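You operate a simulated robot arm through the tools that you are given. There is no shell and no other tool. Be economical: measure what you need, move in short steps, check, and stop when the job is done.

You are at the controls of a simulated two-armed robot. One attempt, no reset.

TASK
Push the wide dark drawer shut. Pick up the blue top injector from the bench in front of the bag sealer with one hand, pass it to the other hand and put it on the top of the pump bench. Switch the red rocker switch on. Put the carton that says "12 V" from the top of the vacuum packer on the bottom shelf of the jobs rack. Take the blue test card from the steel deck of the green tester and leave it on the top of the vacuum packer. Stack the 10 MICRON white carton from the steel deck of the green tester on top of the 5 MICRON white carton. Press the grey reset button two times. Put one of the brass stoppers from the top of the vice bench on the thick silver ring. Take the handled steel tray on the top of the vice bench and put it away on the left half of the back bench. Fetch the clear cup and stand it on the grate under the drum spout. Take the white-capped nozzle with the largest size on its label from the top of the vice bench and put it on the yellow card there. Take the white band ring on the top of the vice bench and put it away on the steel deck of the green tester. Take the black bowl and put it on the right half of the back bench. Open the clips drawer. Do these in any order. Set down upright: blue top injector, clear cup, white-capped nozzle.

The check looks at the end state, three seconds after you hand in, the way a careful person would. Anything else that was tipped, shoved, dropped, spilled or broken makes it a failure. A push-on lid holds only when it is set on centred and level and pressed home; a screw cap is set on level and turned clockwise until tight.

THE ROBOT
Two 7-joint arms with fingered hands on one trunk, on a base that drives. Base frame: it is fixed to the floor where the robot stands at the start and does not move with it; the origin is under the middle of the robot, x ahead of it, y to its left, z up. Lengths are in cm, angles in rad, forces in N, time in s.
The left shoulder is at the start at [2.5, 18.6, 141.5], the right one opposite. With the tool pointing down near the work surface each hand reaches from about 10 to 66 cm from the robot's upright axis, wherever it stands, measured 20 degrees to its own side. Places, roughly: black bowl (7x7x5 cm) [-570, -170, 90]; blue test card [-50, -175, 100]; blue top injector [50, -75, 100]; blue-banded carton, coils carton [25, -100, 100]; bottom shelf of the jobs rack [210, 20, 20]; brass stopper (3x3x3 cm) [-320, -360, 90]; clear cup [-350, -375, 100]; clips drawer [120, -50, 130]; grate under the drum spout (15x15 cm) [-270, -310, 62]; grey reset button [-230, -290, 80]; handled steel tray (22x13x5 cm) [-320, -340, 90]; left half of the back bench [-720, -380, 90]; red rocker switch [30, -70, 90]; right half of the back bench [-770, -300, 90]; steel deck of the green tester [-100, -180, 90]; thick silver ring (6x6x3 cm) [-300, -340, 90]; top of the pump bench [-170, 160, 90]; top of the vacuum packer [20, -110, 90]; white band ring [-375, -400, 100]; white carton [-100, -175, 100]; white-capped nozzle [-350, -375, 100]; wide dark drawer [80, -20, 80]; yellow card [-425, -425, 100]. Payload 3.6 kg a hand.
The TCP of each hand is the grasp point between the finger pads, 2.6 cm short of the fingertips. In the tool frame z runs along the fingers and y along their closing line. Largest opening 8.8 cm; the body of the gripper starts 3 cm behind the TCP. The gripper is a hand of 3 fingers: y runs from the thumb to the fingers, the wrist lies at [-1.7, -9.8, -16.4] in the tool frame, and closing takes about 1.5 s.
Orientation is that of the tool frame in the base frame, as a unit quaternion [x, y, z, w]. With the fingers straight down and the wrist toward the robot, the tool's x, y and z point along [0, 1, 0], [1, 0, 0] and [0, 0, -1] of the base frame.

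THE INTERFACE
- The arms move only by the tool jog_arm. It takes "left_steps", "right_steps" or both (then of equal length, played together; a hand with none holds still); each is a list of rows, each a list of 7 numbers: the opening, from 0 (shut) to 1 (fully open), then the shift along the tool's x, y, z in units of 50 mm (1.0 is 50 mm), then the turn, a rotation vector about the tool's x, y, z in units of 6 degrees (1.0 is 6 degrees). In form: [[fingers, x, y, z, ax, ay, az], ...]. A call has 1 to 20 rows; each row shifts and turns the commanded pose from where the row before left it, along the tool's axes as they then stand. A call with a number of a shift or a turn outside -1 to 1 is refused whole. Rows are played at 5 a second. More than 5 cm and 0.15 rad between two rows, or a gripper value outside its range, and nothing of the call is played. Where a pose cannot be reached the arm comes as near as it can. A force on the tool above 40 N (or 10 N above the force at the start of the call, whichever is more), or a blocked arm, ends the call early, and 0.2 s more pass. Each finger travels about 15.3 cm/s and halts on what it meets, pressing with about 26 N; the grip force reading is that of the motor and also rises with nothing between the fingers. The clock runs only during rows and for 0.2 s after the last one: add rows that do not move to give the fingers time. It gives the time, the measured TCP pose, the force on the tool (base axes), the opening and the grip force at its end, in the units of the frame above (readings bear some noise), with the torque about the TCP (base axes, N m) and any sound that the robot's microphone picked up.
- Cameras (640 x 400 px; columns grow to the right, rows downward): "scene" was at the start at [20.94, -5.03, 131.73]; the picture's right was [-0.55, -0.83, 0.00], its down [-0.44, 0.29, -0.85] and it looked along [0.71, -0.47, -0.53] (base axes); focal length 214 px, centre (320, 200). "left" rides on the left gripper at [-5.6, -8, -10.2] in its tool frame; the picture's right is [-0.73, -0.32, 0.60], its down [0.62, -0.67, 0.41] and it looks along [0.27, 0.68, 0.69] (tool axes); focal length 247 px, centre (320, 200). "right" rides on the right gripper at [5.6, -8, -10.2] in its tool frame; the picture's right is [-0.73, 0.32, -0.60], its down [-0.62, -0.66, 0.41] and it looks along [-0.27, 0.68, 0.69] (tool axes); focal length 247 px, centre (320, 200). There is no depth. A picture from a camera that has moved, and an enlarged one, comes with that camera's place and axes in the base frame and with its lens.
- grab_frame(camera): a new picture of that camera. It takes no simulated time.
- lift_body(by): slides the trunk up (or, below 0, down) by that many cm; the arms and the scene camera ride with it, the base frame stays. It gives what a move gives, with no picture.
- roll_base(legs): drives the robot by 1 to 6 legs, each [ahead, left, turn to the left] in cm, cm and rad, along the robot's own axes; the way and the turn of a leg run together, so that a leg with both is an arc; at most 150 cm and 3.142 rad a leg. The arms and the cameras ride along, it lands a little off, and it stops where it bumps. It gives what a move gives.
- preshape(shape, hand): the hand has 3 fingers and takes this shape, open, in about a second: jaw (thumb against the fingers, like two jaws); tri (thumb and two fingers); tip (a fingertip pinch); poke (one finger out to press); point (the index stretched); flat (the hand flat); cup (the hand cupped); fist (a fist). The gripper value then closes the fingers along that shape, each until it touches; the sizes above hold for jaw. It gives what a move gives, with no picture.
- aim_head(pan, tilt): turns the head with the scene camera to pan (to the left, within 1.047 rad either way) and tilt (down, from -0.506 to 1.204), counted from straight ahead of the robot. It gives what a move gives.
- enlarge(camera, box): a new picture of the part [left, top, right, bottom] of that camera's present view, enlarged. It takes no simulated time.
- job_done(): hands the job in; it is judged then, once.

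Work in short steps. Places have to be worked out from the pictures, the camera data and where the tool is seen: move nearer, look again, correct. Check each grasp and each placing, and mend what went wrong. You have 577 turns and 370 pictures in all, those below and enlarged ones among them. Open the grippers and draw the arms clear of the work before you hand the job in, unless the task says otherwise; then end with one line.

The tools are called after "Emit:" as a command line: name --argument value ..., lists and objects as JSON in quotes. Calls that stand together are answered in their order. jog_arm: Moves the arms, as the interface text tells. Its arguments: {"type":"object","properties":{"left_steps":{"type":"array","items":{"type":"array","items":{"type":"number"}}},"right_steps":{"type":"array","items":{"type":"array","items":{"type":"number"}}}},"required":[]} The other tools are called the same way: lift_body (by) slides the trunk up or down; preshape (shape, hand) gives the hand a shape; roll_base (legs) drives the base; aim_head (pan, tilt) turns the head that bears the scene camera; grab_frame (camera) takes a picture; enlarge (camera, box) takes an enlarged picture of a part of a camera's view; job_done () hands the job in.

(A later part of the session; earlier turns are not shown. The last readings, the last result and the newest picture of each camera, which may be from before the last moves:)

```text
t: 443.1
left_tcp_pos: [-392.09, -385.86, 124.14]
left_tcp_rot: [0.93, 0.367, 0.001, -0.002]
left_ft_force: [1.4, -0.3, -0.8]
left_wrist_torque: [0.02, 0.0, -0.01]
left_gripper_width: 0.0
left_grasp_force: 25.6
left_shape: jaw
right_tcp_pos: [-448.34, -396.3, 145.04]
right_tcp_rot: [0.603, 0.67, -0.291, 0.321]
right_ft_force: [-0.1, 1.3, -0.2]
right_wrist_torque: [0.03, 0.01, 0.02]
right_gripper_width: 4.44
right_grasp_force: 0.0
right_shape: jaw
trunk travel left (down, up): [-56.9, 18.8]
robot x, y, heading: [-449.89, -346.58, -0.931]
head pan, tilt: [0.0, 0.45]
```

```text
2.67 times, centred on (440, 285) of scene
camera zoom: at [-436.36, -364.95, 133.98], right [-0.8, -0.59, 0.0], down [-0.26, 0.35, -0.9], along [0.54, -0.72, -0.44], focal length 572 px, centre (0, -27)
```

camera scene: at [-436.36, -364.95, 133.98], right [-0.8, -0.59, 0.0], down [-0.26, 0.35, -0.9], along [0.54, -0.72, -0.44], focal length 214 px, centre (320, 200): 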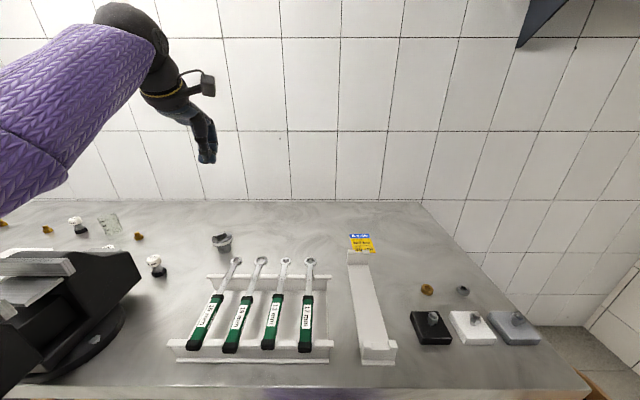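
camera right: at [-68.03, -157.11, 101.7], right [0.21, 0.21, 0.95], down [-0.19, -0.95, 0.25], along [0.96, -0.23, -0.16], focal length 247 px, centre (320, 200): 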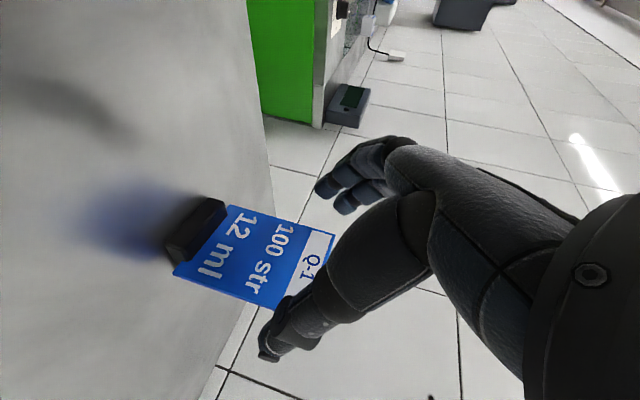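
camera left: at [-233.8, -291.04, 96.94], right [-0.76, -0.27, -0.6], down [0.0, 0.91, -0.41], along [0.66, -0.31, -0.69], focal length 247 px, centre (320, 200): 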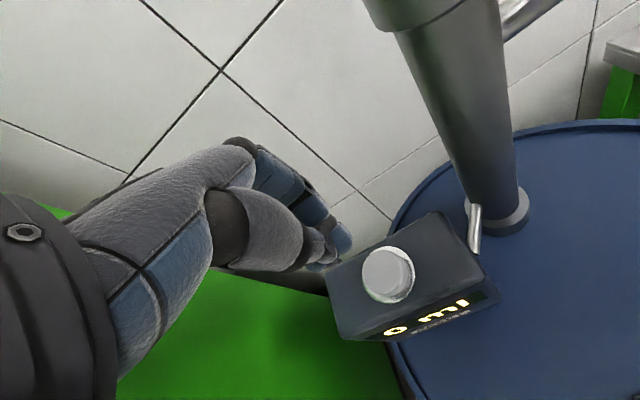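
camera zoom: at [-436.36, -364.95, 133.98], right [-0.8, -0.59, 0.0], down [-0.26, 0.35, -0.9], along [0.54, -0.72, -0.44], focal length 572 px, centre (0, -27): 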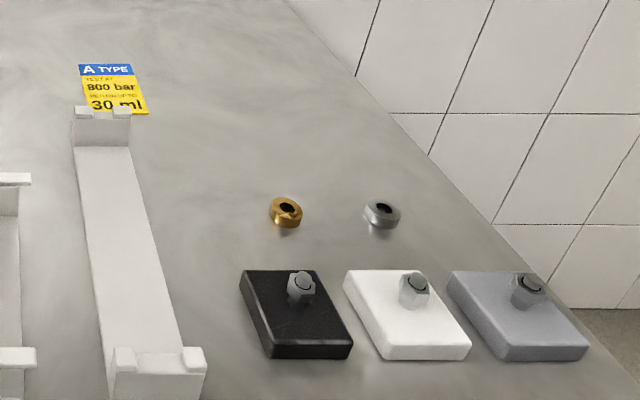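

The largest white-capped nozzle is 0.30 mm (behind the vice, ~[-357, -371]); the band ring (E, white) is near [-378, -391]; yellow card near [-412, -421]. First the front brass stopper: I drive left 48 cm and lower the left hand toward it.

Emit:
roll_base --legs '[[0, 48, -0.015]]'

Emit:
jog_arm --left_steps '[[0.5, 0, -0.8, 0, 0, 0, 0], [0.5, 0, -0.8, 0.3, 0, 0, 0], [0.5, 0, -0.8, 0.5, 0, 0, 0], [0.5, 0, -0.4, 0.8, 0, 0, 0], [0.5, 0, 0, 0.8, 0, 0, 0]]'

Emit:
aim_head --pan 0.2 --tilt 0.6

Emit:
grab_frame --camera "scene"

Emit:
grab_frame --camera "left"

```text
t: 446.0
left_tcp_pos: [-353.82, -358.38, 124.1]
left_tcp_rot: [0.933, 0.36, 0.0, -0.002]
left_ft_force: [-0.5, -0.7, 0.3]
left_wrist_torque: [0.02, -0.02, 0.02]
left_gripper_width: 0.0
left_grasp_force: 25.9
left_shape: jaw
right_tcp_pos: [-410.28, -368.05, 145.0]
right_tcp_rot: [0.608, 0.665, -0.295, 0.318]
right_ft_force: [0.1, -0.4, 0.7]
right_wrist_torque: [0.01, 0.0, 0.02]
right_gripper_width: 4.43
right_grasp_force: 0.0
right_shape: jaw
trunk travel left (down, up): [-56.9, 18.8]
robot x, y, heading: [-411.12, -318.34, -0.951]
head pan, tilt: [0.0, 0.45]
```

```text
t: 447.2
left_tcp_pos: [-363.19, -348.08, 112.36]
left_tcp_rot: [0.933, 0.36, 0.0, 0.0]
left_ft_force: [0.3, 0.4, -0.3]
left_wrist_torque: [0.0, 0.02, -0.01]
left_gripper_width: 4.41
left_grasp_force: 0.1
left_shape: jaw
right_tcp_pos: [-410.26, -367.97, 145.04]
right_tcp_rot: [0.608, 0.665, -0.295, 0.318]
right_ft_force: [-0.2, -0.6, 0.0]
right_wrist_torque: [0.0, -0.01, 0.02]
right_gripper_width: 4.44
right_grasp_force: 0.2
right_shape: jaw
trunk travel left (down, up): [-56.9, 18.8]
robot x, y, heading: [-410.69, -318.62, -0.95]
head pan, tilt: [0.0, 0.45]
```

```text
t: 447.9
left_tcp_pos: [-363.2, -347.99, 112.32]
left_tcp_rot: [0.933, 0.361, 0.0, -0.003]
left_ft_force: [0.2, -0.3, 0.7]
left_wrist_torque: [-0.01, -0.02, 0.02]
left_gripper_width: 4.39
left_grasp_force: 0.1
left_shape: jaw
right_tcp_pos: [-410.3, -368.09, 145.02]
right_tcp_rot: [0.609, 0.664, -0.295, 0.318]
right_ft_force: [-0.3, -0.7, 0.2]
right_wrist_torque: [-0.01, -0.03, -0.01]
right_gripper_width: 4.45
right_grasp_force: 0.1
right_shape: jaw
trunk travel left (down, up): [-56.9, 18.8]
robot x, y, heading: [-410.79, -318.54, -0.947]
head pan, tilt: [0.201, 0.6]
```

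```text
150 pictures are left
camera scene: at [-396.66, -335.38, 132.64], right [-0.68, -0.73, 0.0], down [-0.41, 0.38, -0.83], along [0.6, -0.56, -0.56], focal length 214 px, centre (320, 200)
```

scene: 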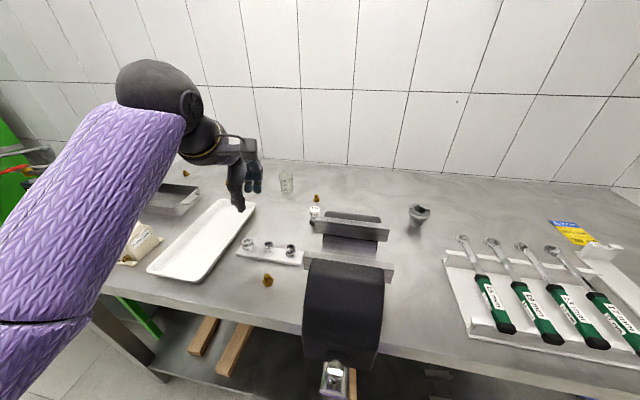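

```text
149 pictures are left
camera left: at [-372.8, -345.93, 122.53], right [-0.76, -0.26, -0.6], down [0.01, 0.91, -0.41], along [0.65, -0.32, -0.69], focal length 247 px, centre (320, 200)
```

left: 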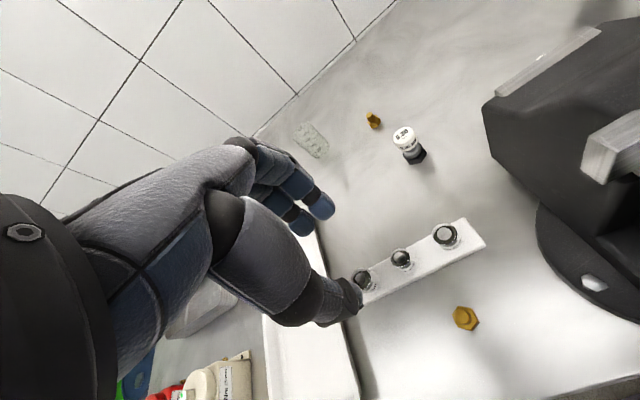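

The stopper is at about [-366.6, -347.1]. I move above it and lower 16 cm.

Emit:
jog_arm --left_steps '[[0.55, -0.38, -0.6, 0, 0, 0, 0], [0.55, 0, 0, 0.8, 0, 0, 0], [0.55, 0, 0, 0.8, 0, 0, 0], [0.55, 0, 0, 0.8, 0, 0, 0], [0.55, 0, 0, 0.8, 0, 0, 0]]'

Emit:
grab_frame --camera "left"

Emit:
enlarge --camera "scene" --box '[200, 200, 340, 310]'

```text
t: 449.1
left_tcp_pos: [-366.78, -347.19, 96.13]
left_tcp_rot: [0.933, 0.361, 0.001, -0.001]
left_ft_force: [-0.1, -0.4, 0.4]
left_wrist_torque: [0.03, 0.0, 0.04]
left_gripper_width: 4.79
left_grasp_force: 0.2
left_shape: jaw
right_tcp_pos: [-410.24, -367.9, 145.03]
right_tcp_rot: [0.609, 0.664, -0.295, 0.319]
right_ft_force: [0.4, 0.3, -0.1]
right_wrist_torque: [0.02, 0.02, 0.01]
right_gripper_width: 4.45
right_grasp_force: 0.0
right_shape: jaw
trunk travel left (down, up): [-56.9, 18.8]
robot x, y, heading: [-411.56, -318.44, -0.944]
head pan, tilt: [0.201, 0.6]
```

```text
148 pictures are left
camera left: at [-376.24, -345.06, 106.38], right [-0.76, -0.26, -0.6], down [0.01, 0.91, -0.41], along [0.65, -0.32, -0.69], focal length 247 px, centre (320, 200)
```

left: 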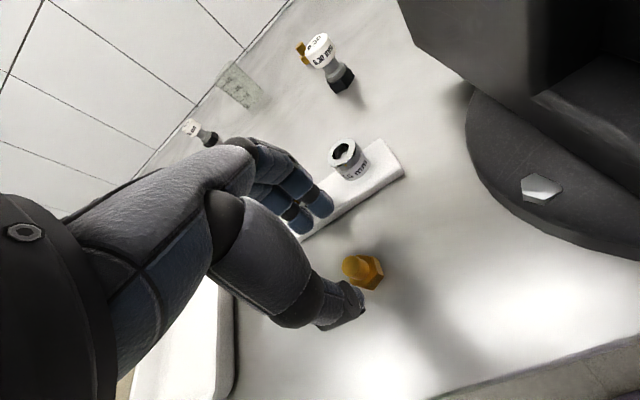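

```text
3.64 times, centred on (270, 255) of scene
camera zoom: at [-396.62, -335.39, 132.63], right [-0.68, -0.73, 0.0], down [-0.41, 0.38, -0.82], along [0.6, -0.56, -0.57], focal length 780 px, centre (502, 0)
```

zoom: 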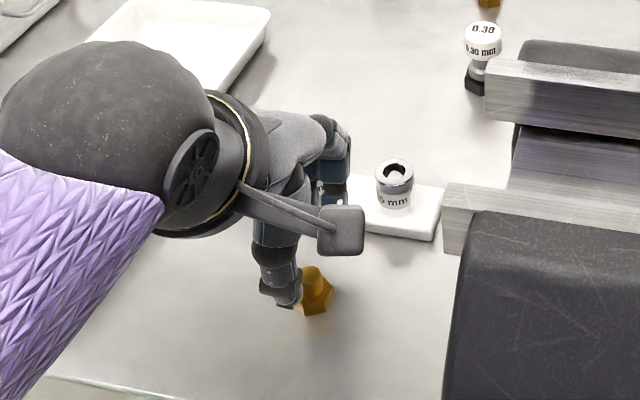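

Centred within half a centimetre. I correct, lower 6 cm and close.

Emit:
jog_arm --left_steps '[[0.5, 0.1, 0.05, 0.6, 0, 0, 0], [0.5, 0, 0, 0.62, 0, 0, 0], [0, 0, 0, 0, 0, 0, 0], [0, 0, 0, 0, 0, 0, 0], [0, 0, 0, 0, 0, 0, 0], [0, 0, 0, 0, 0, 0, 0], [0, 0, 0, -0.8, 0, 0, 0], [0, 0, 0, -0.8, 0, 0, 0]]'

Emit:
grab_frame --camera "left"

```text
t: 449.7
left_tcp_pos: [-365.66, -347.83, 92.78]
left_tcp_rot: [0.932, 0.361, 0.003, 0.017]
left_ft_force: [-4.1, 5.7, 14.0]
left_wrist_torque: [0.24, 0.26, -0.03]
left_gripper_width: 4.41
left_grasp_force: 0.0
left_shape: jaw
right_tcp_pos: [-410.36, -367.83, 145.12]
right_tcp_rot: [0.608, 0.665, -0.295, 0.319]
right_ft_force: [0.4, 0.9, 0.0]
right_wrist_torque: [0.0, -0.02, 0.01]
right_gripper_width: 4.44
right_grasp_force: 0.1
right_shape: jaw
trunk travel left (down, up): [-56.9, 18.8]
robot x, y, heading: [-411.11, -318.87, -0.951]
head pan, tilt: [0.201, 0.6]
stopped in row 2 (left hand): the force on the tool passed its limit at 63 N (the readings are from after the stop); the commanded pose is now the measured one
```

```text
146 pictures are left
camera left: at [-375.4, -345.4, 102.73], right [-0.75, -0.28, -0.6], down [0.02, 0.9, -0.44], along [0.66, -0.34, -0.67], focal length 247 px, centre (320, 200)
```

left: 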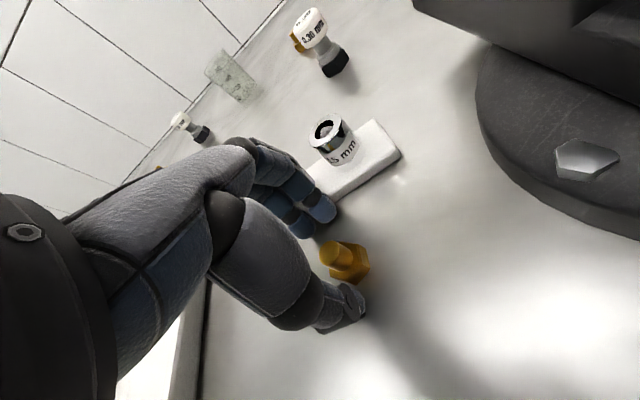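

The fingertips touched the bench (top z≈90 here). I ease up 0.3 cm and close on the stopper.

Emit:
jog_arm --left_steps '[[0.5, 0, 0, -0.06, 0, 0, 0], [0, 0, 0, 0, 0, 0, 0], [0, 0, 0, 0, 0, 0, 0], [0, 0, 0, 0, 0, 0, 0], [0, 0, 0, 0, 0, 0, 0], [0, 0, 0, 0, 0, 0, 0], [0, 0, 0, -0.8, 0, 0, 0], [0, 0, 0, -0.8, 0, 0, 0], [0, 0, 0, -0.8, 0, 0, 0]]'

Emit:
grab_frame --camera "left"

```text
t: 451.7
left_tcp_pos: [-365.71, -347.64, 104.86]
left_tcp_rot: [0.932, 0.361, 0.001, 0.015]
left_ft_force: [-0.2, -0.6, -0.3]
left_wrist_torque: [0.0, -0.03, -0.01]
left_gripper_width: 0.09
left_grasp_force: 26.3
left_shape: jaw
right_tcp_pos: [-410.15, -368.02, 145.01]
right_tcp_rot: [0.608, 0.665, -0.295, 0.318]
right_ft_force: [-0.1, -0.1, -1.1]
right_wrist_torque: [0.04, 0.02, 0.01]
right_gripper_width: 4.43
right_grasp_force: 0.0
right_shape: jaw
trunk travel left (down, up): [-56.9, 18.8]
robot x, y, heading: [-410.94, -318.86, -0.945]
head pan, tilt: [0.201, 0.6]
```

```text
145 pictures are left
camera left: at [-375.44, -345.16, 114.99], right [-0.75, -0.27, -0.6], down [0.02, 0.9, -0.43], along [0.66, -0.34, -0.67], focal length 247 px, centre (320, 200)
```

left: 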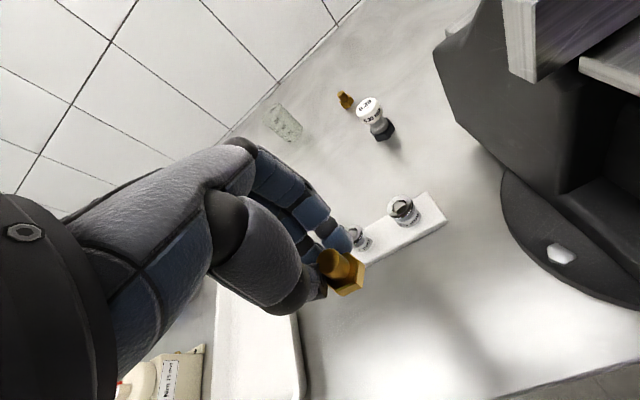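

Emit:
enlarge --camera "left" --box '[260, 180, 440, 320]'

```text
2.86 times, centred on (350, 250) of left
camera zoom: at [-375.44, -345.16, 114.99], right [-0.75, -0.27, -0.6], down [0.02, 0.9, -0.43], along [0.66, -0.34, -0.67], focal length 706 px, centre (234, 57)
```

zoom: 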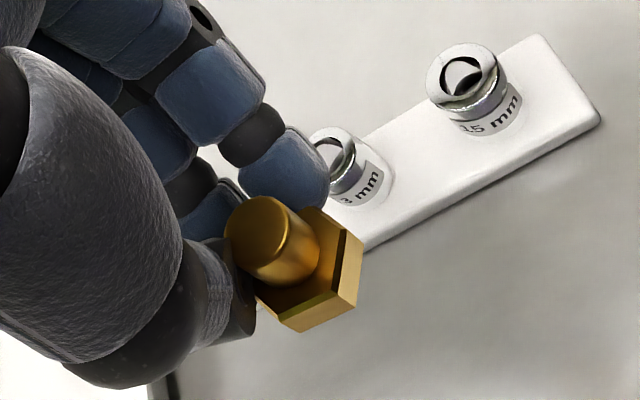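

The post is pinched between thumb and one finger, upright; good enough. I raise it and drive left to the thick silver ring.

Emit:
jog_arm --left_steps '[[0, 0, 0, -0.7, 0, 0, 0], [0, 0, 0, -0.7, 0, 0, 0], [0, 0, 0, -0.7, 0, 0, 0], [0, 0, 0, -0.7, 0, 0, 0]]'

Emit:
roll_base --legs '[[0, 61, 0], [12, 0, 0]]'

Emit:
grab_frame --camera "left"

Emit:
aim_head --pan 0.1 --tilt 0.6

Emit:
grab_frame --camera "scene"

```text
t: 452.7
left_tcp_pos: [-366.13, -347.21, 118.79]
left_tcp_rot: [0.932, 0.362, 0.001, 0.014]
left_ft_force: [-0.5, 0.2, -1.4]
left_wrist_torque: [0.03, 0.0, 0.0]
left_gripper_width: 0.08
left_grasp_force: 25.7
left_shape: jaw
right_tcp_pos: [-410.28, -367.97, 145.0]
right_tcp_rot: [0.608, 0.665, -0.295, 0.318]
right_ft_force: [0.3, -0.4, 0.0]
right_wrist_torque: [-0.02, -0.03, 0.0]
right_gripper_width: 4.44
right_grasp_force: 0.1
right_shape: jaw
trunk travel left (down, up): [-56.9, 18.8]
robot x, y, heading: [-411.04, -318.52, -0.951]
head pan, tilt: [0.201, 0.6]
```

```text
t: 456.9
left_tcp_pos: [-309.27, -321.56, 118.76]
left_tcp_rot: [0.933, 0.361, 0.002, 0.014]
left_ft_force: [0.8, -0.2, -0.5]
left_wrist_torque: [0.0, 0.0, -0.02]
left_gripper_width: 0.09
left_grasp_force: 26.5
left_shape: jaw
right_tcp_pos: [-353.45, -342.36, 145.05]
right_tcp_rot: [0.609, 0.664, -0.295, 0.318]
right_ft_force: [0.2, 0.3, 0.3]
right_wrist_torque: [-0.02, 0.02, -0.03]
right_gripper_width: 4.42
right_grasp_force: 0.0
right_shape: jaw
trunk travel left (down, up): [-56.9, 18.8]
robot x, y, heading: [-353.89, -292.47, -0.952]
head pan, tilt: [0.201, 0.6]
```

```text
143 pictures are left
camera left: at [-318.89, -319.14, 128.86], right [-0.75, -0.27, -0.6], down [0.02, 0.9, -0.43], along [0.66, -0.34, -0.67], focal length 247 px, centre (320, 200)
```

left: 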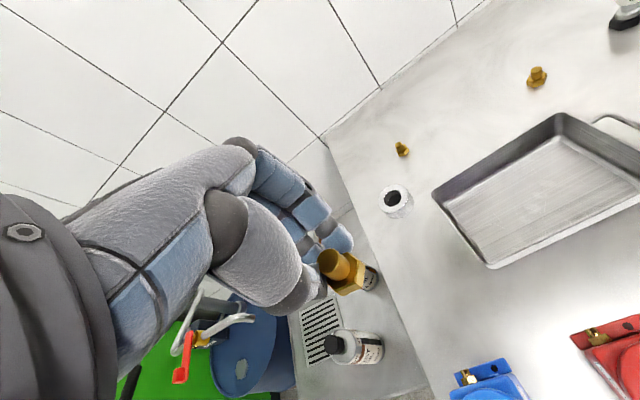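

```text
t: 457.6
left_tcp_pos: [-309.17, -321.49, 118.81]
left_tcp_rot: [0.933, 0.36, 0.002, 0.015]
left_ft_force: [0.0, 0.1, 0.1]
left_wrist_torque: [0.0, 0.02, -0.05]
left_gripper_width: 0.1
left_grasp_force: 25.7
left_shape: jaw
right_tcp_pos: [-353.48, -342.17, 145.01]
right_tcp_rot: [0.608, 0.665, -0.295, 0.319]
right_ft_force: [-0.5, 0.7, 0.7]
right_wrist_torque: [0.01, -0.02, 0.01]
right_gripper_width: 4.44
right_grasp_force: 0.0
right_shape: jaw
trunk travel left (down, up): [-56.9, 18.8]
robot x, y, heading: [-354.01, -292.76, -0.95]
head pan, tilt: [0.099, 0.6]
```

```text
142 pictures are left
camera scene: at [-340.47, -310.27, 132.62], right [-0.75, -0.66, 0.0], down [-0.37, 0.42, -0.82], along [0.54, -0.62, -0.57], focal length 214 px, centre (320, 200)
```

scene: 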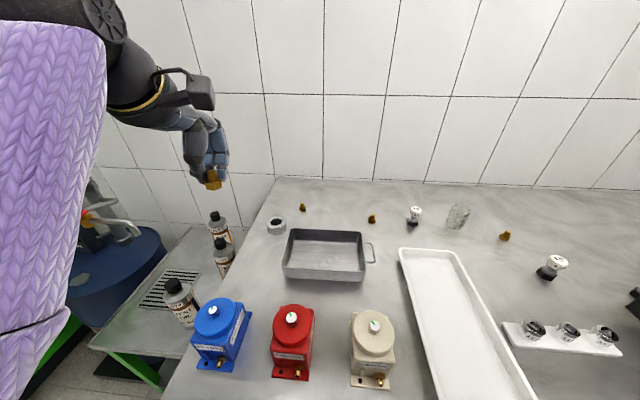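

Ring at [-301, -336.9], top z≈93. I turn the body 0.3 rad right to gain reach, lower the trunk 5 cm, and bring the stopper above the ring.

Emit:
roll_base --legs '[[0, 0, -0.3]]'

Emit:
lift_body --by -5

Emit:
jog_arm --left_steps '[[0, 0.62, 0.5, 0, 0, 0, 0], [0, 0.62, 0.5, 0, 0, 0, 0], [0, 0.62, 0.5, 0, 0, 0, 0], [0, 0.62, 0.5, 0, 0, 0, 0], [0, 0.6, 0.46, 0, 0, 0, 0]]'

Emit:
grab_frame --camera "left"

Emit:
enlarge --camera "scene" --box '[280, 100, 480, 260]'

```text
t: 459.0
left_tcp_pos: [-319.69, -333.47, 118.83]
left_tcp_rot: [0.976, 0.217, 0.0, 0.014]
left_ft_force: [0.0, 0.1, -0.9]
left_wrist_torque: [0.01, -0.01, 0.02]
left_gripper_width: 0.1
left_grasp_force: 25.7
left_shape: jaw
right_tcp_pos: [-368.13, -340.18, 145.0]
right_tcp_rot: [0.701, 0.566, -0.338, 0.27]
right_ft_force: [-0.4, 0.1, 0.2]
right_wrist_torque: [0.01, -0.02, -0.01]
right_gripper_width: 4.44
right_grasp_force: 0.0
right_shape: jaw
trunk travel left (down, up): [-56.9, 18.8]
robot x, y, heading: [-354.34, -292.81, -1.248]
head pan, tilt: [0.099, 0.6]
```

```text
t: 459.9
left_tcp_pos: [-319.84, -333.48, 113.81]
left_tcp_rot: [0.976, 0.218, 0.0, 0.014]
left_ft_force: [0.3, -0.1, -0.3]
left_wrist_torque: [0.01, 0.0, -0.01]
left_gripper_width: 0.06
left_grasp_force: 26.3
left_shape: jaw
right_tcp_pos: [-368.25, -340.16, 140.06]
right_tcp_rot: [0.701, 0.565, -0.339, 0.271]
right_ft_force: [-0.8, 0.4, -0.9]
right_wrist_torque: [-0.01, 0.0, 0.0]
right_gripper_width: 4.44
right_grasp_force: 0.1
right_shape: jaw
trunk travel left (down, up): [-51.9, 23.8]
robot x, y, heading: [-354.35, -292.62, -1.252]
head pan, tilt: [0.099, 0.6]
```

```text
t: 461.1
left_tcp_pos: [-300.66, -338.08, 113.96]
left_tcp_rot: [0.976, 0.217, -0.001, 0.014]
left_ft_force: [0.0, 1.5, -0.7]
left_wrist_torque: [0.01, 0.0, 0.0]
left_gripper_width: 0.07
left_grasp_force: 26.3
left_shape: jaw
right_tcp_pos: [-368.17, -340.23, 140.07]
right_tcp_rot: [0.701, 0.566, -0.34, 0.27]
right_ft_force: [-0.3, -0.4, -0.4]
right_wrist_torque: [-0.02, 0.01, -0.01]
right_gripper_width: 4.43
right_grasp_force: 0.1
right_shape: jaw
trunk travel left (down, up): [-51.9, 23.8]
robot x, y, heading: [-354.18, -292.81, -1.25]
head pan, tilt: [0.099, 0.6]
```

```text
141 pictures are left
camera left: at [-309.1, -332.9, 124.07], right [-0.8, -0.04, -0.6], down [0.28, 0.85, -0.43], along [0.53, -0.52, -0.67], focal length 247 px, centre (320, 200)
```

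left: 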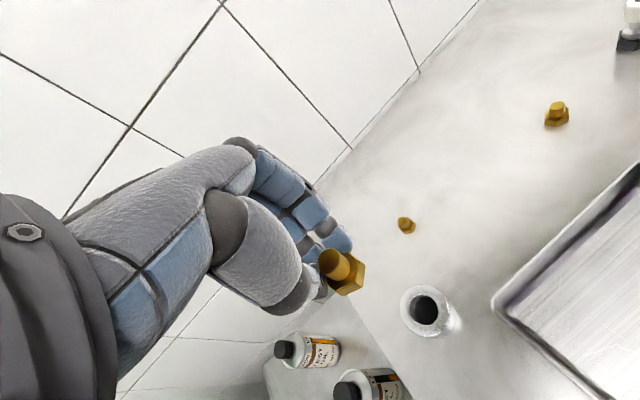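

```text
2.50 times, centred on (380, 180) of scene
camera zoom: at [-346.14, -313.67, 127.5], right [-0.91, -0.41, 0.0], down [-0.23, 0.52, -0.82], along [0.34, -0.75, -0.57], focal length 536 px, centre (170, 250)
```

zoom: 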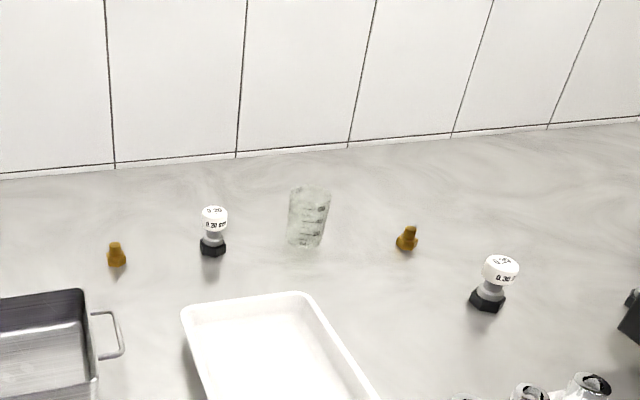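

Emit:
enlarge --camera "left" --box '[300, 230, 480, 350]'

```text
3.33 times, centred on (390, 290) of left
camera zoom: at [-309.1, -332.9, 124.07], right [-0.8, -0.04, -0.6], down [0.28, 0.85, -0.43], along [0.53, -0.52, -0.67], focal length 823 px, centre (87, -100)
```

zoom: 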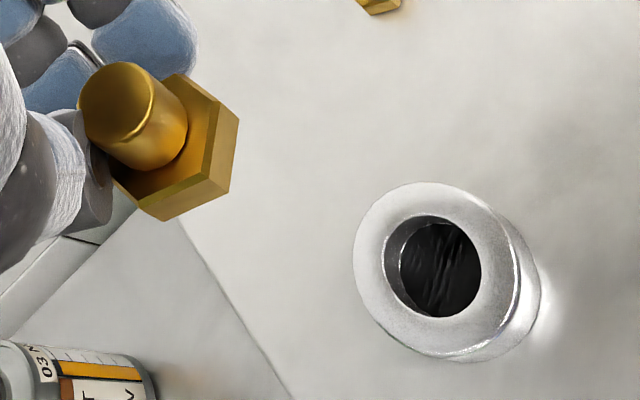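

The ring has a chamfered seat about the stopper's size. I centre the stopper (0.6 cm corrections) and lower 14 cm.

Emit:
jog_arm --left_steps '[[0, 0.13, 0.12, 0.4, 0, 0, 0], [0, 0, 0, 0.8, 0, 0, 0], [0, 0, 0, 0.8, 0, 0, 0], [0, 0, 0, 0.8, 0, 0, 0]]'

Emit:
enlarge --camera "left" --box '[260, 200, 440, 340]'

Emit:
aim_head --pan 0.5 --tilt 0.55

Emit:
grab_frame --camera "scene"

```text
t: 462.1
left_tcp_pos: [-299.77, -338.82, 99.95]
left_tcp_rot: [0.976, 0.217, -0.001, 0.015]
left_ft_force: [0.4, -0.6, 0.1]
left_wrist_torque: [0.01, 0.01, -0.01]
left_gripper_width: 0.1
left_grasp_force: 25.4
left_shape: jaw
right_tcp_pos: [-368.28, -340.2, 139.9]
right_tcp_rot: [0.701, 0.566, -0.34, 0.27]
right_ft_force: [-0.7, 0.0, 0.3]
right_wrist_torque: [-0.04, -0.02, -0.02]
right_gripper_width: 4.43
right_grasp_force: 0.1
right_shape: jaw
trunk travel left (down, up): [-51.9, 23.8]
robot x, y, heading: [-354.28, -292.93, -1.251]
head pan, tilt: [0.099, 0.6]
```

```text
2.86 times, centred on (350, 270) of left
camera zoom: at [-308.25, -333.68, 110.04], right [-0.8, -0.04, -0.6], down [0.28, 0.85, -0.43], along [0.53, -0.52, -0.67], focal length 706 px, centre (234, 0)
```

zoom: 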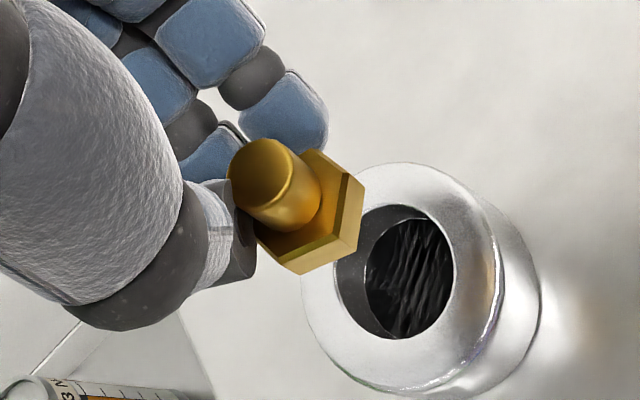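

```text
t: 463.0
left_tcp_pos: [-299.73, -338.8, 100.03]
left_tcp_rot: [0.976, 0.217, 0.0, 0.014]
left_ft_force: [-0.1, 0.4, 0.3]
left_wrist_torque: [-0.02, 0.0, 0.03]
left_gripper_width: 0.07
left_grasp_force: 26.4
left_shape: jaw
right_tcp_pos: [-368.23, -340.23, 140.06]
right_tcp_rot: [0.701, 0.566, -0.339, 0.27]
right_ft_force: [0.2, -0.6, -0.5]
right_wrist_torque: [0.0, -0.01, 0.0]
right_gripper_width: 4.42
right_grasp_force: 0.0
right_shape: jaw
trunk travel left (down, up): [-51.9, 23.8]
robot x, y, heading: [-354.11, -292.84, -1.253]
head pan, tilt: [0.499, 0.55]
```

```text
137 pictures are left
camera scene: at [-343.25, -311.73, 127.95], right [-0.68, -0.73, 0.0], down [-0.38, 0.36, -0.85], along [0.62, -0.58, -0.52], focal length 214 px, centre (320, 200)
```

scene: 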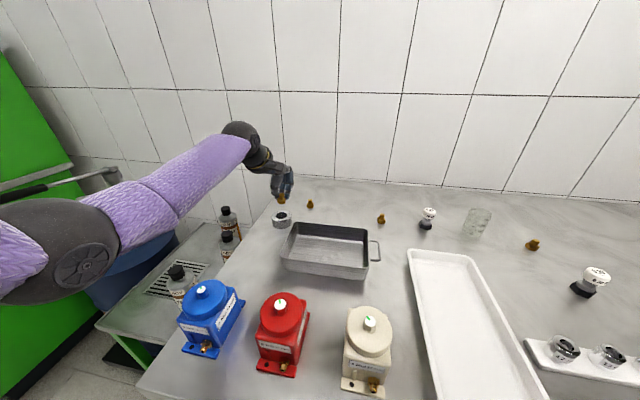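

Stopper is within 0.4 cm of the ring's centre. I lower to contact in small steps.

Emit:
jog_arm --left_steps '[[0, 0.03, -0.04, 0.3, 0, 0, 0], [0, 0, 0, 0.3, 0, 0, 0], [0, 0, 0, 0.1, 0, 0, 0], [0, 0, 0, 0.08, 0, 0, 0]]'

Emit:
enlarge --camera "left" --box '[260, 200, 440, 340]'

```text
t: 464.0
left_tcp_pos: [-299.67, -338.74, 96.21]
left_tcp_rot: [0.976, 0.217, 0.0, 0.014]
left_ft_force: [-0.2, -0.6, 0.1]
left_wrist_torque: [0.01, 0.01, 0.02]
left_gripper_width: 0.08
left_grasp_force: 25.9
left_shape: jaw
right_tcp_pos: [-368.35, -340.23, 139.89]
right_tcp_rot: [0.701, 0.566, -0.339, 0.27]
right_ft_force: [0.2, -0.3, 0.8]
right_wrist_torque: [0.04, 0.02, -0.04]
right_gripper_width: 4.44
right_grasp_force: 0.1
right_shape: jaw
trunk travel left (down, up): [-51.9, 23.8]
robot x, y, heading: [-354.28, -293.04, -1.247]
head pan, tilt: [0.499, 0.55]
```

```text
2.86 times, centred on (350, 270) of left
camera zoom: at [-308.18, -333.53, 106.2], right [-0.8, -0.04, -0.6], down [0.29, 0.85, -0.43], along [0.53, -0.52, -0.67], focal length 706 px, centre (234, 0)
```

zoom: 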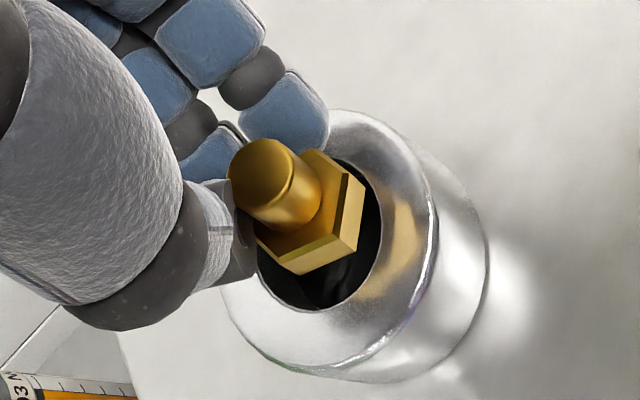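

The hex is slightly smaller than the hole, so centred it would sink in. I raise a little, shift 2 cm so that it rests flat on the ring's face, and lower to contact.

Emit:
jog_arm --left_steps '[[0, 0, 0, -0.16, 0, 0, 0], [0, 0, -0.4, 0, 0, 0, 0], [0, 0, 0, 0.1, 0, 0, 0], [0, 0, 0, 0.06, 0, 0, 0], [0, 0, 0, 0.06, 0, 0, 0]]'

Emit:
enlarge --camera "left" --box '[260, 200, 440, 340]'

```text
t: 465.2
left_tcp_pos: [-300.49, -336.97, 95.77]
left_tcp_rot: [0.976, 0.217, 0.0, 0.015]
left_ft_force: [0.5, -0.1, -0.2]
left_wrist_torque: [-0.03, 0.01, 0.01]
left_gripper_width: 0.09
left_grasp_force: 26.1
left_shape: jaw
right_tcp_pos: [-368.16, -340.22, 140.01]
right_tcp_rot: [0.701, 0.566, -0.339, 0.271]
right_ft_force: [1.5, 0.7, -0.1]
right_wrist_torque: [-0.02, -0.01, -0.02]
right_gripper_width: 4.45
right_grasp_force: 0.1
right_shape: jaw
trunk travel left (down, up): [-51.9, 23.8]
robot x, y, heading: [-354.19, -292.51, -1.249]
head pan, tilt: [0.499, 0.55]
```

```text
2.86 times, centred on (350, 270) of left
camera zoom: at [-308.99, -331.71, 105.82], right [-0.8, -0.04, -0.6], down [0.28, 0.85, -0.43], along [0.53, -0.52, -0.67], focal length 706 px, centre (234, 0)
```

zoom: 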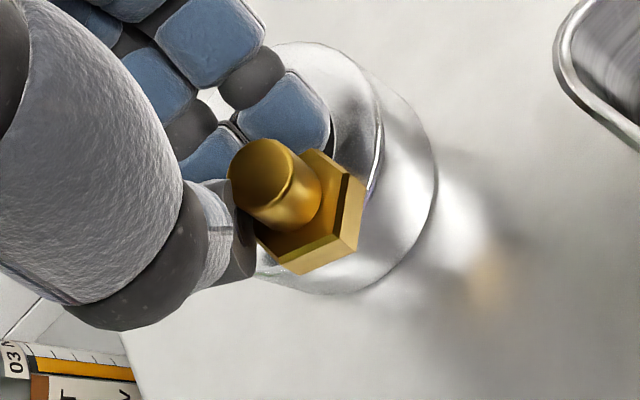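

The hex centre is near the outer part of the face; I bring it back 0.4 cm and lower until contact.

Emit:
jog_arm --left_steps '[[0, 0, 0.08, 0, 0, 0, 0], [0, 0, 0, 0.05, 0, 0, 0], [0, 0, 0, 0, 0, 0, 0]]'

Emit:
jog_arm --left_steps '[[0, 0, 0, 0.05, 0, 0, 0], [0, 0, 0, 0, 0, 0, 0]]'

Emit:
jog_arm --left_steps '[[0, 0, 0, 0.05, 0, 0, 0], [0, 0, 0, 0, 0, 0, 0]]'

```text
t: 466.0
left_tcp_pos: [-300.36, -337.26, 95.64]
left_tcp_rot: [0.976, 0.218, -0.001, 0.014]
left_ft_force: [-0.5, 0.1, 0.5]
left_wrist_torque: [0.01, -0.02, -0.04]
left_gripper_width: 0.05
left_grasp_force: 25.7
left_shape: jaw
right_tcp_pos: [-368.22, -340.27, 140.08]
right_tcp_rot: [0.701, 0.566, -0.339, 0.27]
right_ft_force: [0.5, 0.6, 0.2]
right_wrist_torque: [-0.03, 0.03, 0.03]
right_gripper_width: 4.43
right_grasp_force: 0.1
right_shape: jaw
trunk travel left (down, up): [-51.9, 23.8]
robot x, y, heading: [-354.14, -292.66, -1.248]
head pan, tilt: [0.499, 0.55]
```

```text
t: 466.6
left_tcp_pos: [-300.28, -337.21, 95.29]
left_tcp_rot: [0.976, 0.217, 0.0, 0.015]
left_ft_force: [1.2, 0.0, 3.8]
left_wrist_torque: [0.02, -0.02, -0.01]
left_gripper_width: 0.07
left_grasp_force: 26.0
left_shape: jaw
right_tcp_pos: [-368.17, -340.17, 140.01]
right_tcp_rot: [0.701, 0.566, -0.34, 0.271]
right_ft_force: [0.9, 0.4, -0.3]
right_wrist_torque: [-0.02, -0.03, -0.02]
right_gripper_width: 4.43
right_grasp_force: 0.0
right_shape: jaw
trunk travel left (down, up): [-51.9, 23.8]
robot x, y, heading: [-353.8, -293.02, -1.249]
head pan, tilt: [0.499, 0.55]
```

```text
t: 467.2
left_tcp_pos: [-300.28, -337.22, 95.33]
left_tcp_rot: [0.976, 0.217, 0.0, 0.017]
left_ft_force: [2.9, -0.1, 12.9]
left_wrist_torque: [0.09, -0.05, -0.04]
left_gripper_width: 0.12
left_grasp_force: 25.8
left_shape: jaw
right_tcp_pos: [-368.33, -340.06, 140.08]
right_tcp_rot: [0.701, 0.566, -0.339, 0.271]
right_ft_force: [0.4, -0.2, 0.9]
right_wrist_torque: [0.02, -0.02, 0.0]
right_gripper_width: 4.43
right_grasp_force: 0.0
right_shape: jaw
trunk travel left (down, up): [-51.9, 23.8]
robot x, y, heading: [-354.49, -292.89, -1.247]
head pan, tilt: [0.499, 0.55]
```

Contact on the ring's face (12.9 N). I release, rise and check that it stays.

Emit:
jog_arm --left_steps '[[0.35, 0, 0, -0.02, 0, 0, 0], [0.5, 0, 0, 0, 0, 0, 0], [0.5, 0, 0, 0, 0, 0, 0], [0.5, 0, 0, -0.5, 0, 0, 0], [0.5, 0, 0, -0.8, 0, 0, 0], [0.5, 0, 0, -0.8, 0, 0, 0], [0.5, 0, 0, -0.8, 0, 0, 0]]'

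Emit:
enlarge --camera "left" --box '[300, 180, 500, 340]'

```text
t: 468.8
left_tcp_pos: [-300.45, -336.92, 109.72]
left_tcp_rot: [0.976, 0.217, 0.0, 0.014]
left_ft_force: [0.5, -0.8, 0.9]
left_wrist_torque: [0.03, 0.02, 0.04]
left_gripper_width: 4.4
left_grasp_force: 0.1
left_shape: jaw
right_tcp_pos: [-368.19, -340.15, 140.02]
right_tcp_rot: [0.701, 0.566, -0.339, 0.27]
right_ft_force: [0.4, 0.1, -0.2]
right_wrist_torque: [-0.02, -0.02, -0.02]
right_gripper_width: 4.43
right_grasp_force: 0.1
right_shape: jaw
trunk travel left (down, up): [-51.9, 23.8]
robot x, y, heading: [-354.2, -292.74, -1.248]
head pan, tilt: [0.499, 0.55]
```

```text
2.50 times, centred on (400, 260) of left
camera zoom: at [-308.95, -331.76, 119.83], right [-0.8, -0.04, -0.6], down [0.28, 0.86, -0.43], along [0.53, -0.52, -0.67], focal length 617 px, centre (120, 50)
```

zoom: 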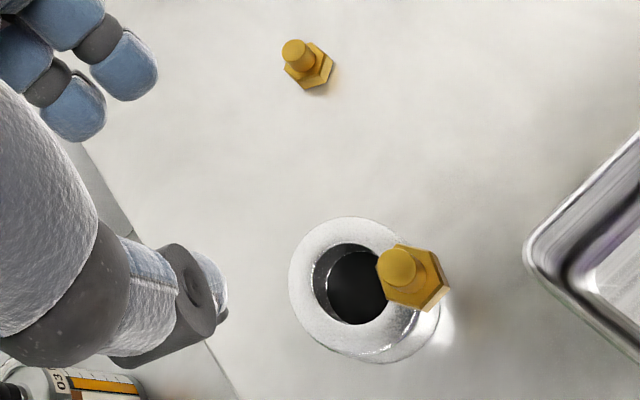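

It stands on the ring but close to the outer edge. I re-grip it properly by the post and move it about 1 cm inward.

Emit:
jog_arm --left_steps '[[0.5, -0.46, -0.2, 0, 0, 0, 0], [0.5, 0, 0, 0.8, 0, 0, 0], [0.5, 0, 0, 0.8, 0, 0, 0]]'

Emit:
enlarge --camera "left" --box '[260, 180, 460, 340]'

```text
t: 469.6
left_tcp_pos: [-302.82, -337.12, 101.5]
left_tcp_rot: [0.976, 0.217, 0.0, 0.014]
left_ft_force: [0.2, -0.7, -0.1]
left_wrist_torque: [0.03, 0.01, 0.0]
left_gripper_width: 4.42
left_grasp_force: 0.0
left_shape: jaw
right_tcp_pos: [-368.22, -340.26, 139.97]
right_tcp_rot: [0.701, 0.566, -0.339, 0.271]
right_ft_force: [-0.3, -1.0, 0.2]
right_wrist_torque: [-0.01, 0.0, -0.02]
right_gripper_width: 4.44
right_grasp_force: 0.0
right_shape: jaw
trunk travel left (down, up): [-51.9, 23.8]
robot x, y, heading: [-353.9, -292.58, -1.249]
head pan, tilt: [0.499, 0.55]
```

```text
2.50 times, centred on (360, 260) of left
camera zoom: at [-311.38, -331.97, 111.61], right [-0.8, -0.04, -0.6], down [0.29, 0.85, -0.43], along [0.53, -0.52, -0.67], focal length 617 px, centre (220, 50)
```

zoom: 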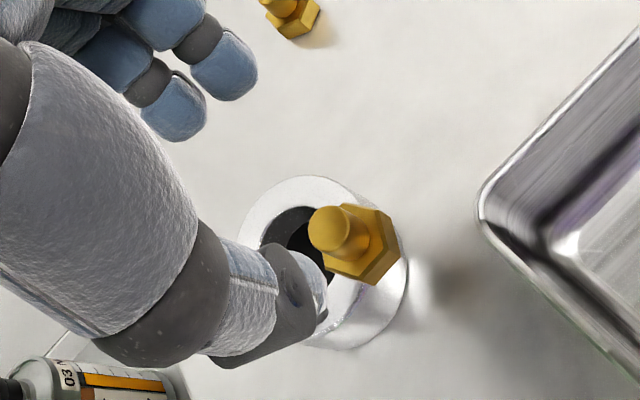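

Well centred now. I lower 5.5 cm, close, lift slightly, shift inward and set down again.

Emit:
jog_arm --left_steps '[[0.45, -0.02, -0.08, 0.6, 0, 0, 0], [0.45, 0, 0, 0.48, 0, 0, 0], [0, 0, 0, 0, 0, 0, 0], [0, 0, 0, 0, 0, 0, 0], [0, 0, 0, 0, 0, 0, 0], [0, 0, 0, 0, 0, 0, 0], [0, 0, 0, -0.12, 0, 0, 0], [0, 0.2, 0.09, 0, 0, 0, 0]]'

Emit:
enlarge --camera "left" --box '[260, 180, 460, 340]'

```text
t: 471.4
left_tcp_pos: [-301.88, -336.65, 96.75]
left_tcp_rot: [0.976, 0.217, 0.0, 0.013]
left_ft_force: [-1.1, 1.1, -0.1]
left_wrist_torque: [-0.02, 0.0, 0.01]
left_gripper_width: 0.92
left_grasp_force: 26.2
left_shape: jaw
right_tcp_pos: [-368.14, -340.06, 140.06]
right_tcp_rot: [0.701, 0.566, -0.339, 0.27]
right_ft_force: [-0.3, 0.3, 0.3]
right_wrist_torque: [0.02, 0.01, -0.02]
right_gripper_width: 4.43
right_grasp_force: 0.0
right_shape: jaw
trunk travel left (down, up): [-51.9, 23.8]
robot x, y, heading: [-354.28, -292.81, -1.25]
head pan, tilt: [0.499, 0.55]
```

```text
2.50 times, centred on (360, 260) of left
camera zoom: at [-310.42, -331.66, 106.71], right [-0.8, -0.04, -0.6], down [0.28, 0.86, -0.43], along [0.53, -0.52, -0.67], focal length 617 px, centre (220, 50)
```

zoom: 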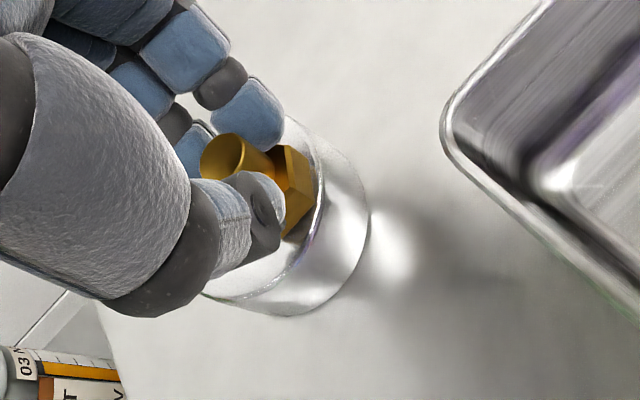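

Emit:
jog_arm --left_steps '[[0, 0, 0, 0.09, 0, 0, 0], [0, 0, 0, 0.04, 0, 0, 0], [0, 0, 0, 0, 0, 0, 0]]'

Emit:
jog_arm --left_steps '[[0.35, 0, 0, 0, 0, 0, 0], [0.5, 0, 0, 0, 0, 0, 0], [0.5, 0, 0, -0.4, 0, 0, 0], [0.5, 0, 0, -0.8, 0, 0, 0], [0.5, 0, 0, -0.8, 0, 0, 0], [0.5, 0, 0, -0.8, 0, 0, 0]]'

Emit:
enlarge --camera "left" --box '[300, 180, 500, 340]'

```text
t: 472.2
left_tcp_pos: [-301.96, -337.01, 96.41]
left_tcp_rot: [0.976, 0.217, 0.001, 0.017]
left_ft_force: [1.1, 0.4, 10.0]
left_wrist_torque: [-0.15, -0.03, 0.05]
left_gripper_width: 0.98
left_grasp_force: 26.6
left_shape: jaw
right_tcp_pos: [-368.3, -340.09, 140.03]
right_tcp_rot: [0.701, 0.566, -0.339, 0.271]
right_ft_force: [0.6, 0.0, 0.1]
right_wrist_torque: [-0.03, -0.01, 0.0]
right_gripper_width: 4.44
right_grasp_force: 0.1
right_shape: jaw
trunk travel left (down, up): [-51.9, 23.8]
robot x, y, heading: [-354.3, -292.32, -1.25]
head pan, tilt: [0.499, 0.55]
```

```text
t: 473.6
left_tcp_pos: [-302.14, -336.52, 110.27]
left_tcp_rot: [0.976, 0.218, -0.001, 0.014]
left_ft_force: [-0.4, 0.3, 0.7]
left_wrist_torque: [-0.02, 0.0, -0.03]
left_gripper_width: 4.38
left_grasp_force: 0.0
left_shape: jaw
right_tcp_pos: [-368.27, -340.09, 139.97]
right_tcp_rot: [0.701, 0.566, -0.338, 0.271]
right_ft_force: [1.0, 0.2, -0.6]
right_wrist_torque: [0.02, -0.06, 0.04]
right_gripper_width: 4.45
right_grasp_force: 0.1
right_shape: jaw
trunk travel left (down, up): [-51.9, 23.8]
robot x, y, heading: [-354.05, -292.63, -1.252]
head pan, tilt: [0.499, 0.55]
```

```text
2.50 times, centred on (400, 260) of left
camera zoom: at [-310.56, -331.33, 120.3], right [-0.8, -0.04, -0.6], down [0.28, 0.86, -0.43], along [0.53, -0.52, -0.67], focal length 617 px, centre (120, 50)
```

zoom: 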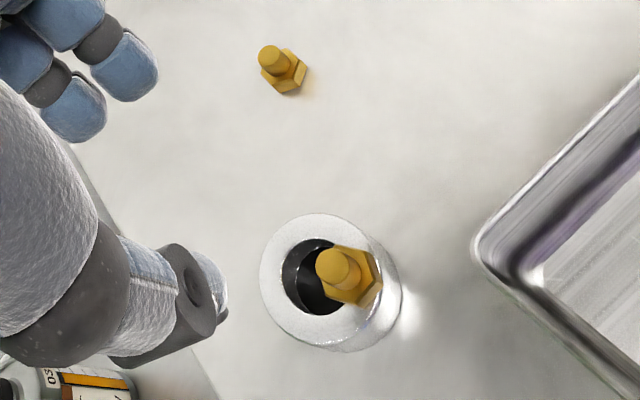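

The stopper now sits securely on the ring. Next the clear cup with the right hand (the vice blocks the left): I back off, turn the body left, and reorient the right hand to straight down.

Emit:
jog_arm --left_steps '[[0.5, 0, -0.6, -0.7, 0, 0, 0], [0.5, 0, -0.9, 0, 0, 0, 0], [0.5, 0, -0.9, 0, 0, 0, 0]]' --right_steps '[[0.8, 0, 0, 0, 0, 1, 0], [0.8, 0, 0, 0, 0, 1, 0], [0.8, 0, 0, 0, 0, 1, 0]]'

Emit:
roll_base --legs '[[-20, -6, 0], [0, 0, 0.7]]'

Emit:
jog_arm --right_steps '[[0.8, 0, 0, 0, 0, 1, 0], [0.8, 0, 0, 0, 0, 1, 0], [0.8, 0, 0, 0, 0, 1, 0], [0.8, 0, 0, 0, 0, 1, 0], [0.8, 0, 0, 0, 0, 1, 0], [0.8, 0, 0, 0, 0, 0.6, 0], [0.8, 0, 0, 0, 0, 0, 1], [0.8, 0, 0, 0, 0, 0, 1], [0.8, 0, 0, 0, 0, 0, 1], [0.8, 0, 0, 0, 0, 0, 1], [0.8, 0, 0, 0, 0, 0, 1], [0.8, 0, 0, 0, 0, 0, 1], [0.8, 0, 0, 0, 0, 0, 1], [0.8, 0, 0, 0, 0, 0, 1], [0.8, 0, 0, 0, 0, 0, 1], [0.8, 0, 0, 0, 0, 0, 1], [0.8, 0, 0, 0, 0, 0, 1], [0.8, 0, 0, 0, 0, 0, 1], [0.8, 0, 0, 0, 0, 0, 1], [0.8, 0, 0, 0, 0, 0, 0.7]]'

Emit:
aim_head --pan -0.4 --tilt 0.5

Emit:
grab_frame --camera "scene"

```text
t: 474.4
left_tcp_pos: [-307.21, -325.47, 113.42]
left_tcp_rot: [0.976, 0.217, 0.001, 0.015]
left_ft_force: [0.4, 1.4, 0.5]
left_wrist_torque: [0.0, -0.01, 0.0]
left_gripper_width: 4.39
left_grasp_force: 0.0
left_shape: jaw
right_tcp_pos: [-368.3, -340.05, 140.22]
right_tcp_rot: [0.746, 0.601, -0.225, 0.179]
right_ft_force: [-0.2, -0.7, 0.7]
right_wrist_torque: [0.01, 0.02, 0.01]
right_gripper_width: 7.01
right_grasp_force: 0.1
right_shape: jaw
trunk travel left (down, up): [-51.9, 23.8]
robot x, y, heading: [-354.25, -293.0, -1.251]
head pan, tilt: [0.499, 0.55]
```

```text
t: 477.9
left_tcp_pos: [-308.96, -270.45, 113.46]
left_tcp_rot: [0.842, 0.539, 0.005, 0.014]
left_ft_force: [0.8, 0.4, 0.7]
left_wrist_torque: [0.02, -0.01, -0.02]
left_gripper_width: 4.38
left_grasp_force: 0.1
left_shape: jaw
right_tcp_pos: [-346.23, -321.06, 140.19]
right_tcp_rot: [0.495, 0.82, -0.151, 0.245]
right_ft_force: [0.4, 0.0, -0.6]
right_wrist_torque: [0.0, 0.04, -0.01]
right_gripper_width: 6.99
right_grasp_force: 0.1
right_shape: jaw
trunk travel left (down, up): [-51.9, 23.8]
robot x, y, heading: [-366.27, -275.68, -0.547]
head pan, tilt: [0.499, 0.55]
```

```text
t: 482.1
left_tcp_pos: [-308.96, -270.38, 113.45]
left_tcp_rot: [0.843, 0.538, 0.004, 0.014]
left_ft_force: [-0.1, -0.8, 0.3]
left_wrist_torque: [0.01, 0.01, -0.03]
left_gripper_width: 4.35
left_grasp_force: 0.1
left_shape: jaw
right_tcp_pos: [-346.35, -320.92, 140.13]
right_tcp_rot: [0.953, 0.304, -0.003, -0.001]
right_ft_force: [0.1, -0.3, -0.3]
right_wrist_torque: [0.01, 0.01, 0.01]
right_gripper_width: 7.0
right_grasp_force: 0.0
right_shape: jaw
trunk travel left (down, up): [-51.9, 23.8]
robot x, y, heading: [-366.29, -275.71, -0.549]
head pan, tilt: [0.499, 0.55]
```

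```text
t: 483.3
left_tcp_pos: [-309.12, -270.46, 113.42]
left_tcp_rot: [0.842, 0.539, 0.004, 0.014]
left_ft_force: [-0.5, 0.6, -0.7]
left_wrist_torque: [-0.01, 0.05, 0.0]
left_gripper_width: 4.37
left_grasp_force: 0.1
left_shape: jaw
right_tcp_pos: [-346.31, -320.84, 140.15]
right_tcp_rot: [0.952, 0.305, -0.001, -0.001]
right_ft_force: [-0.1, 0.2, 0.2]
right_wrist_torque: [-0.05, -0.02, 0.0]
right_gripper_width: 7.04
right_grasp_force: 0.0
right_shape: jaw
trunk travel left (down, up): [-51.9, 23.8]
robot x, y, heading: [-366.05, -275.89, -0.548]
head pan, tilt: [-0.4, 0.499]
```

```text
130 pictures are left
camera scene: at [-349.23, -290.12, 128.41], right [-0.81, -0.58, 0.0], down [-0.28, 0.39, -0.88], along [0.51, -0.71, -0.48], focal length 214 px, centre (320, 200)
```

scene: 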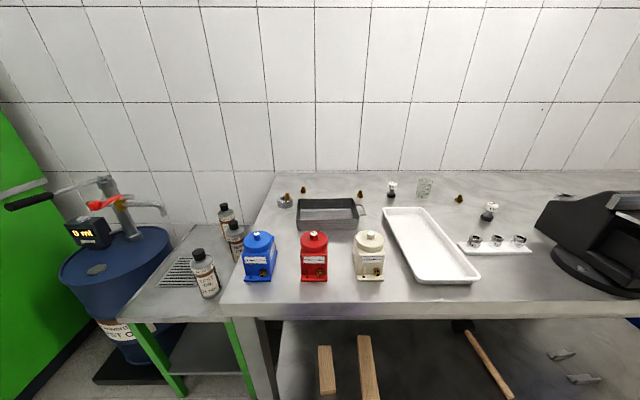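

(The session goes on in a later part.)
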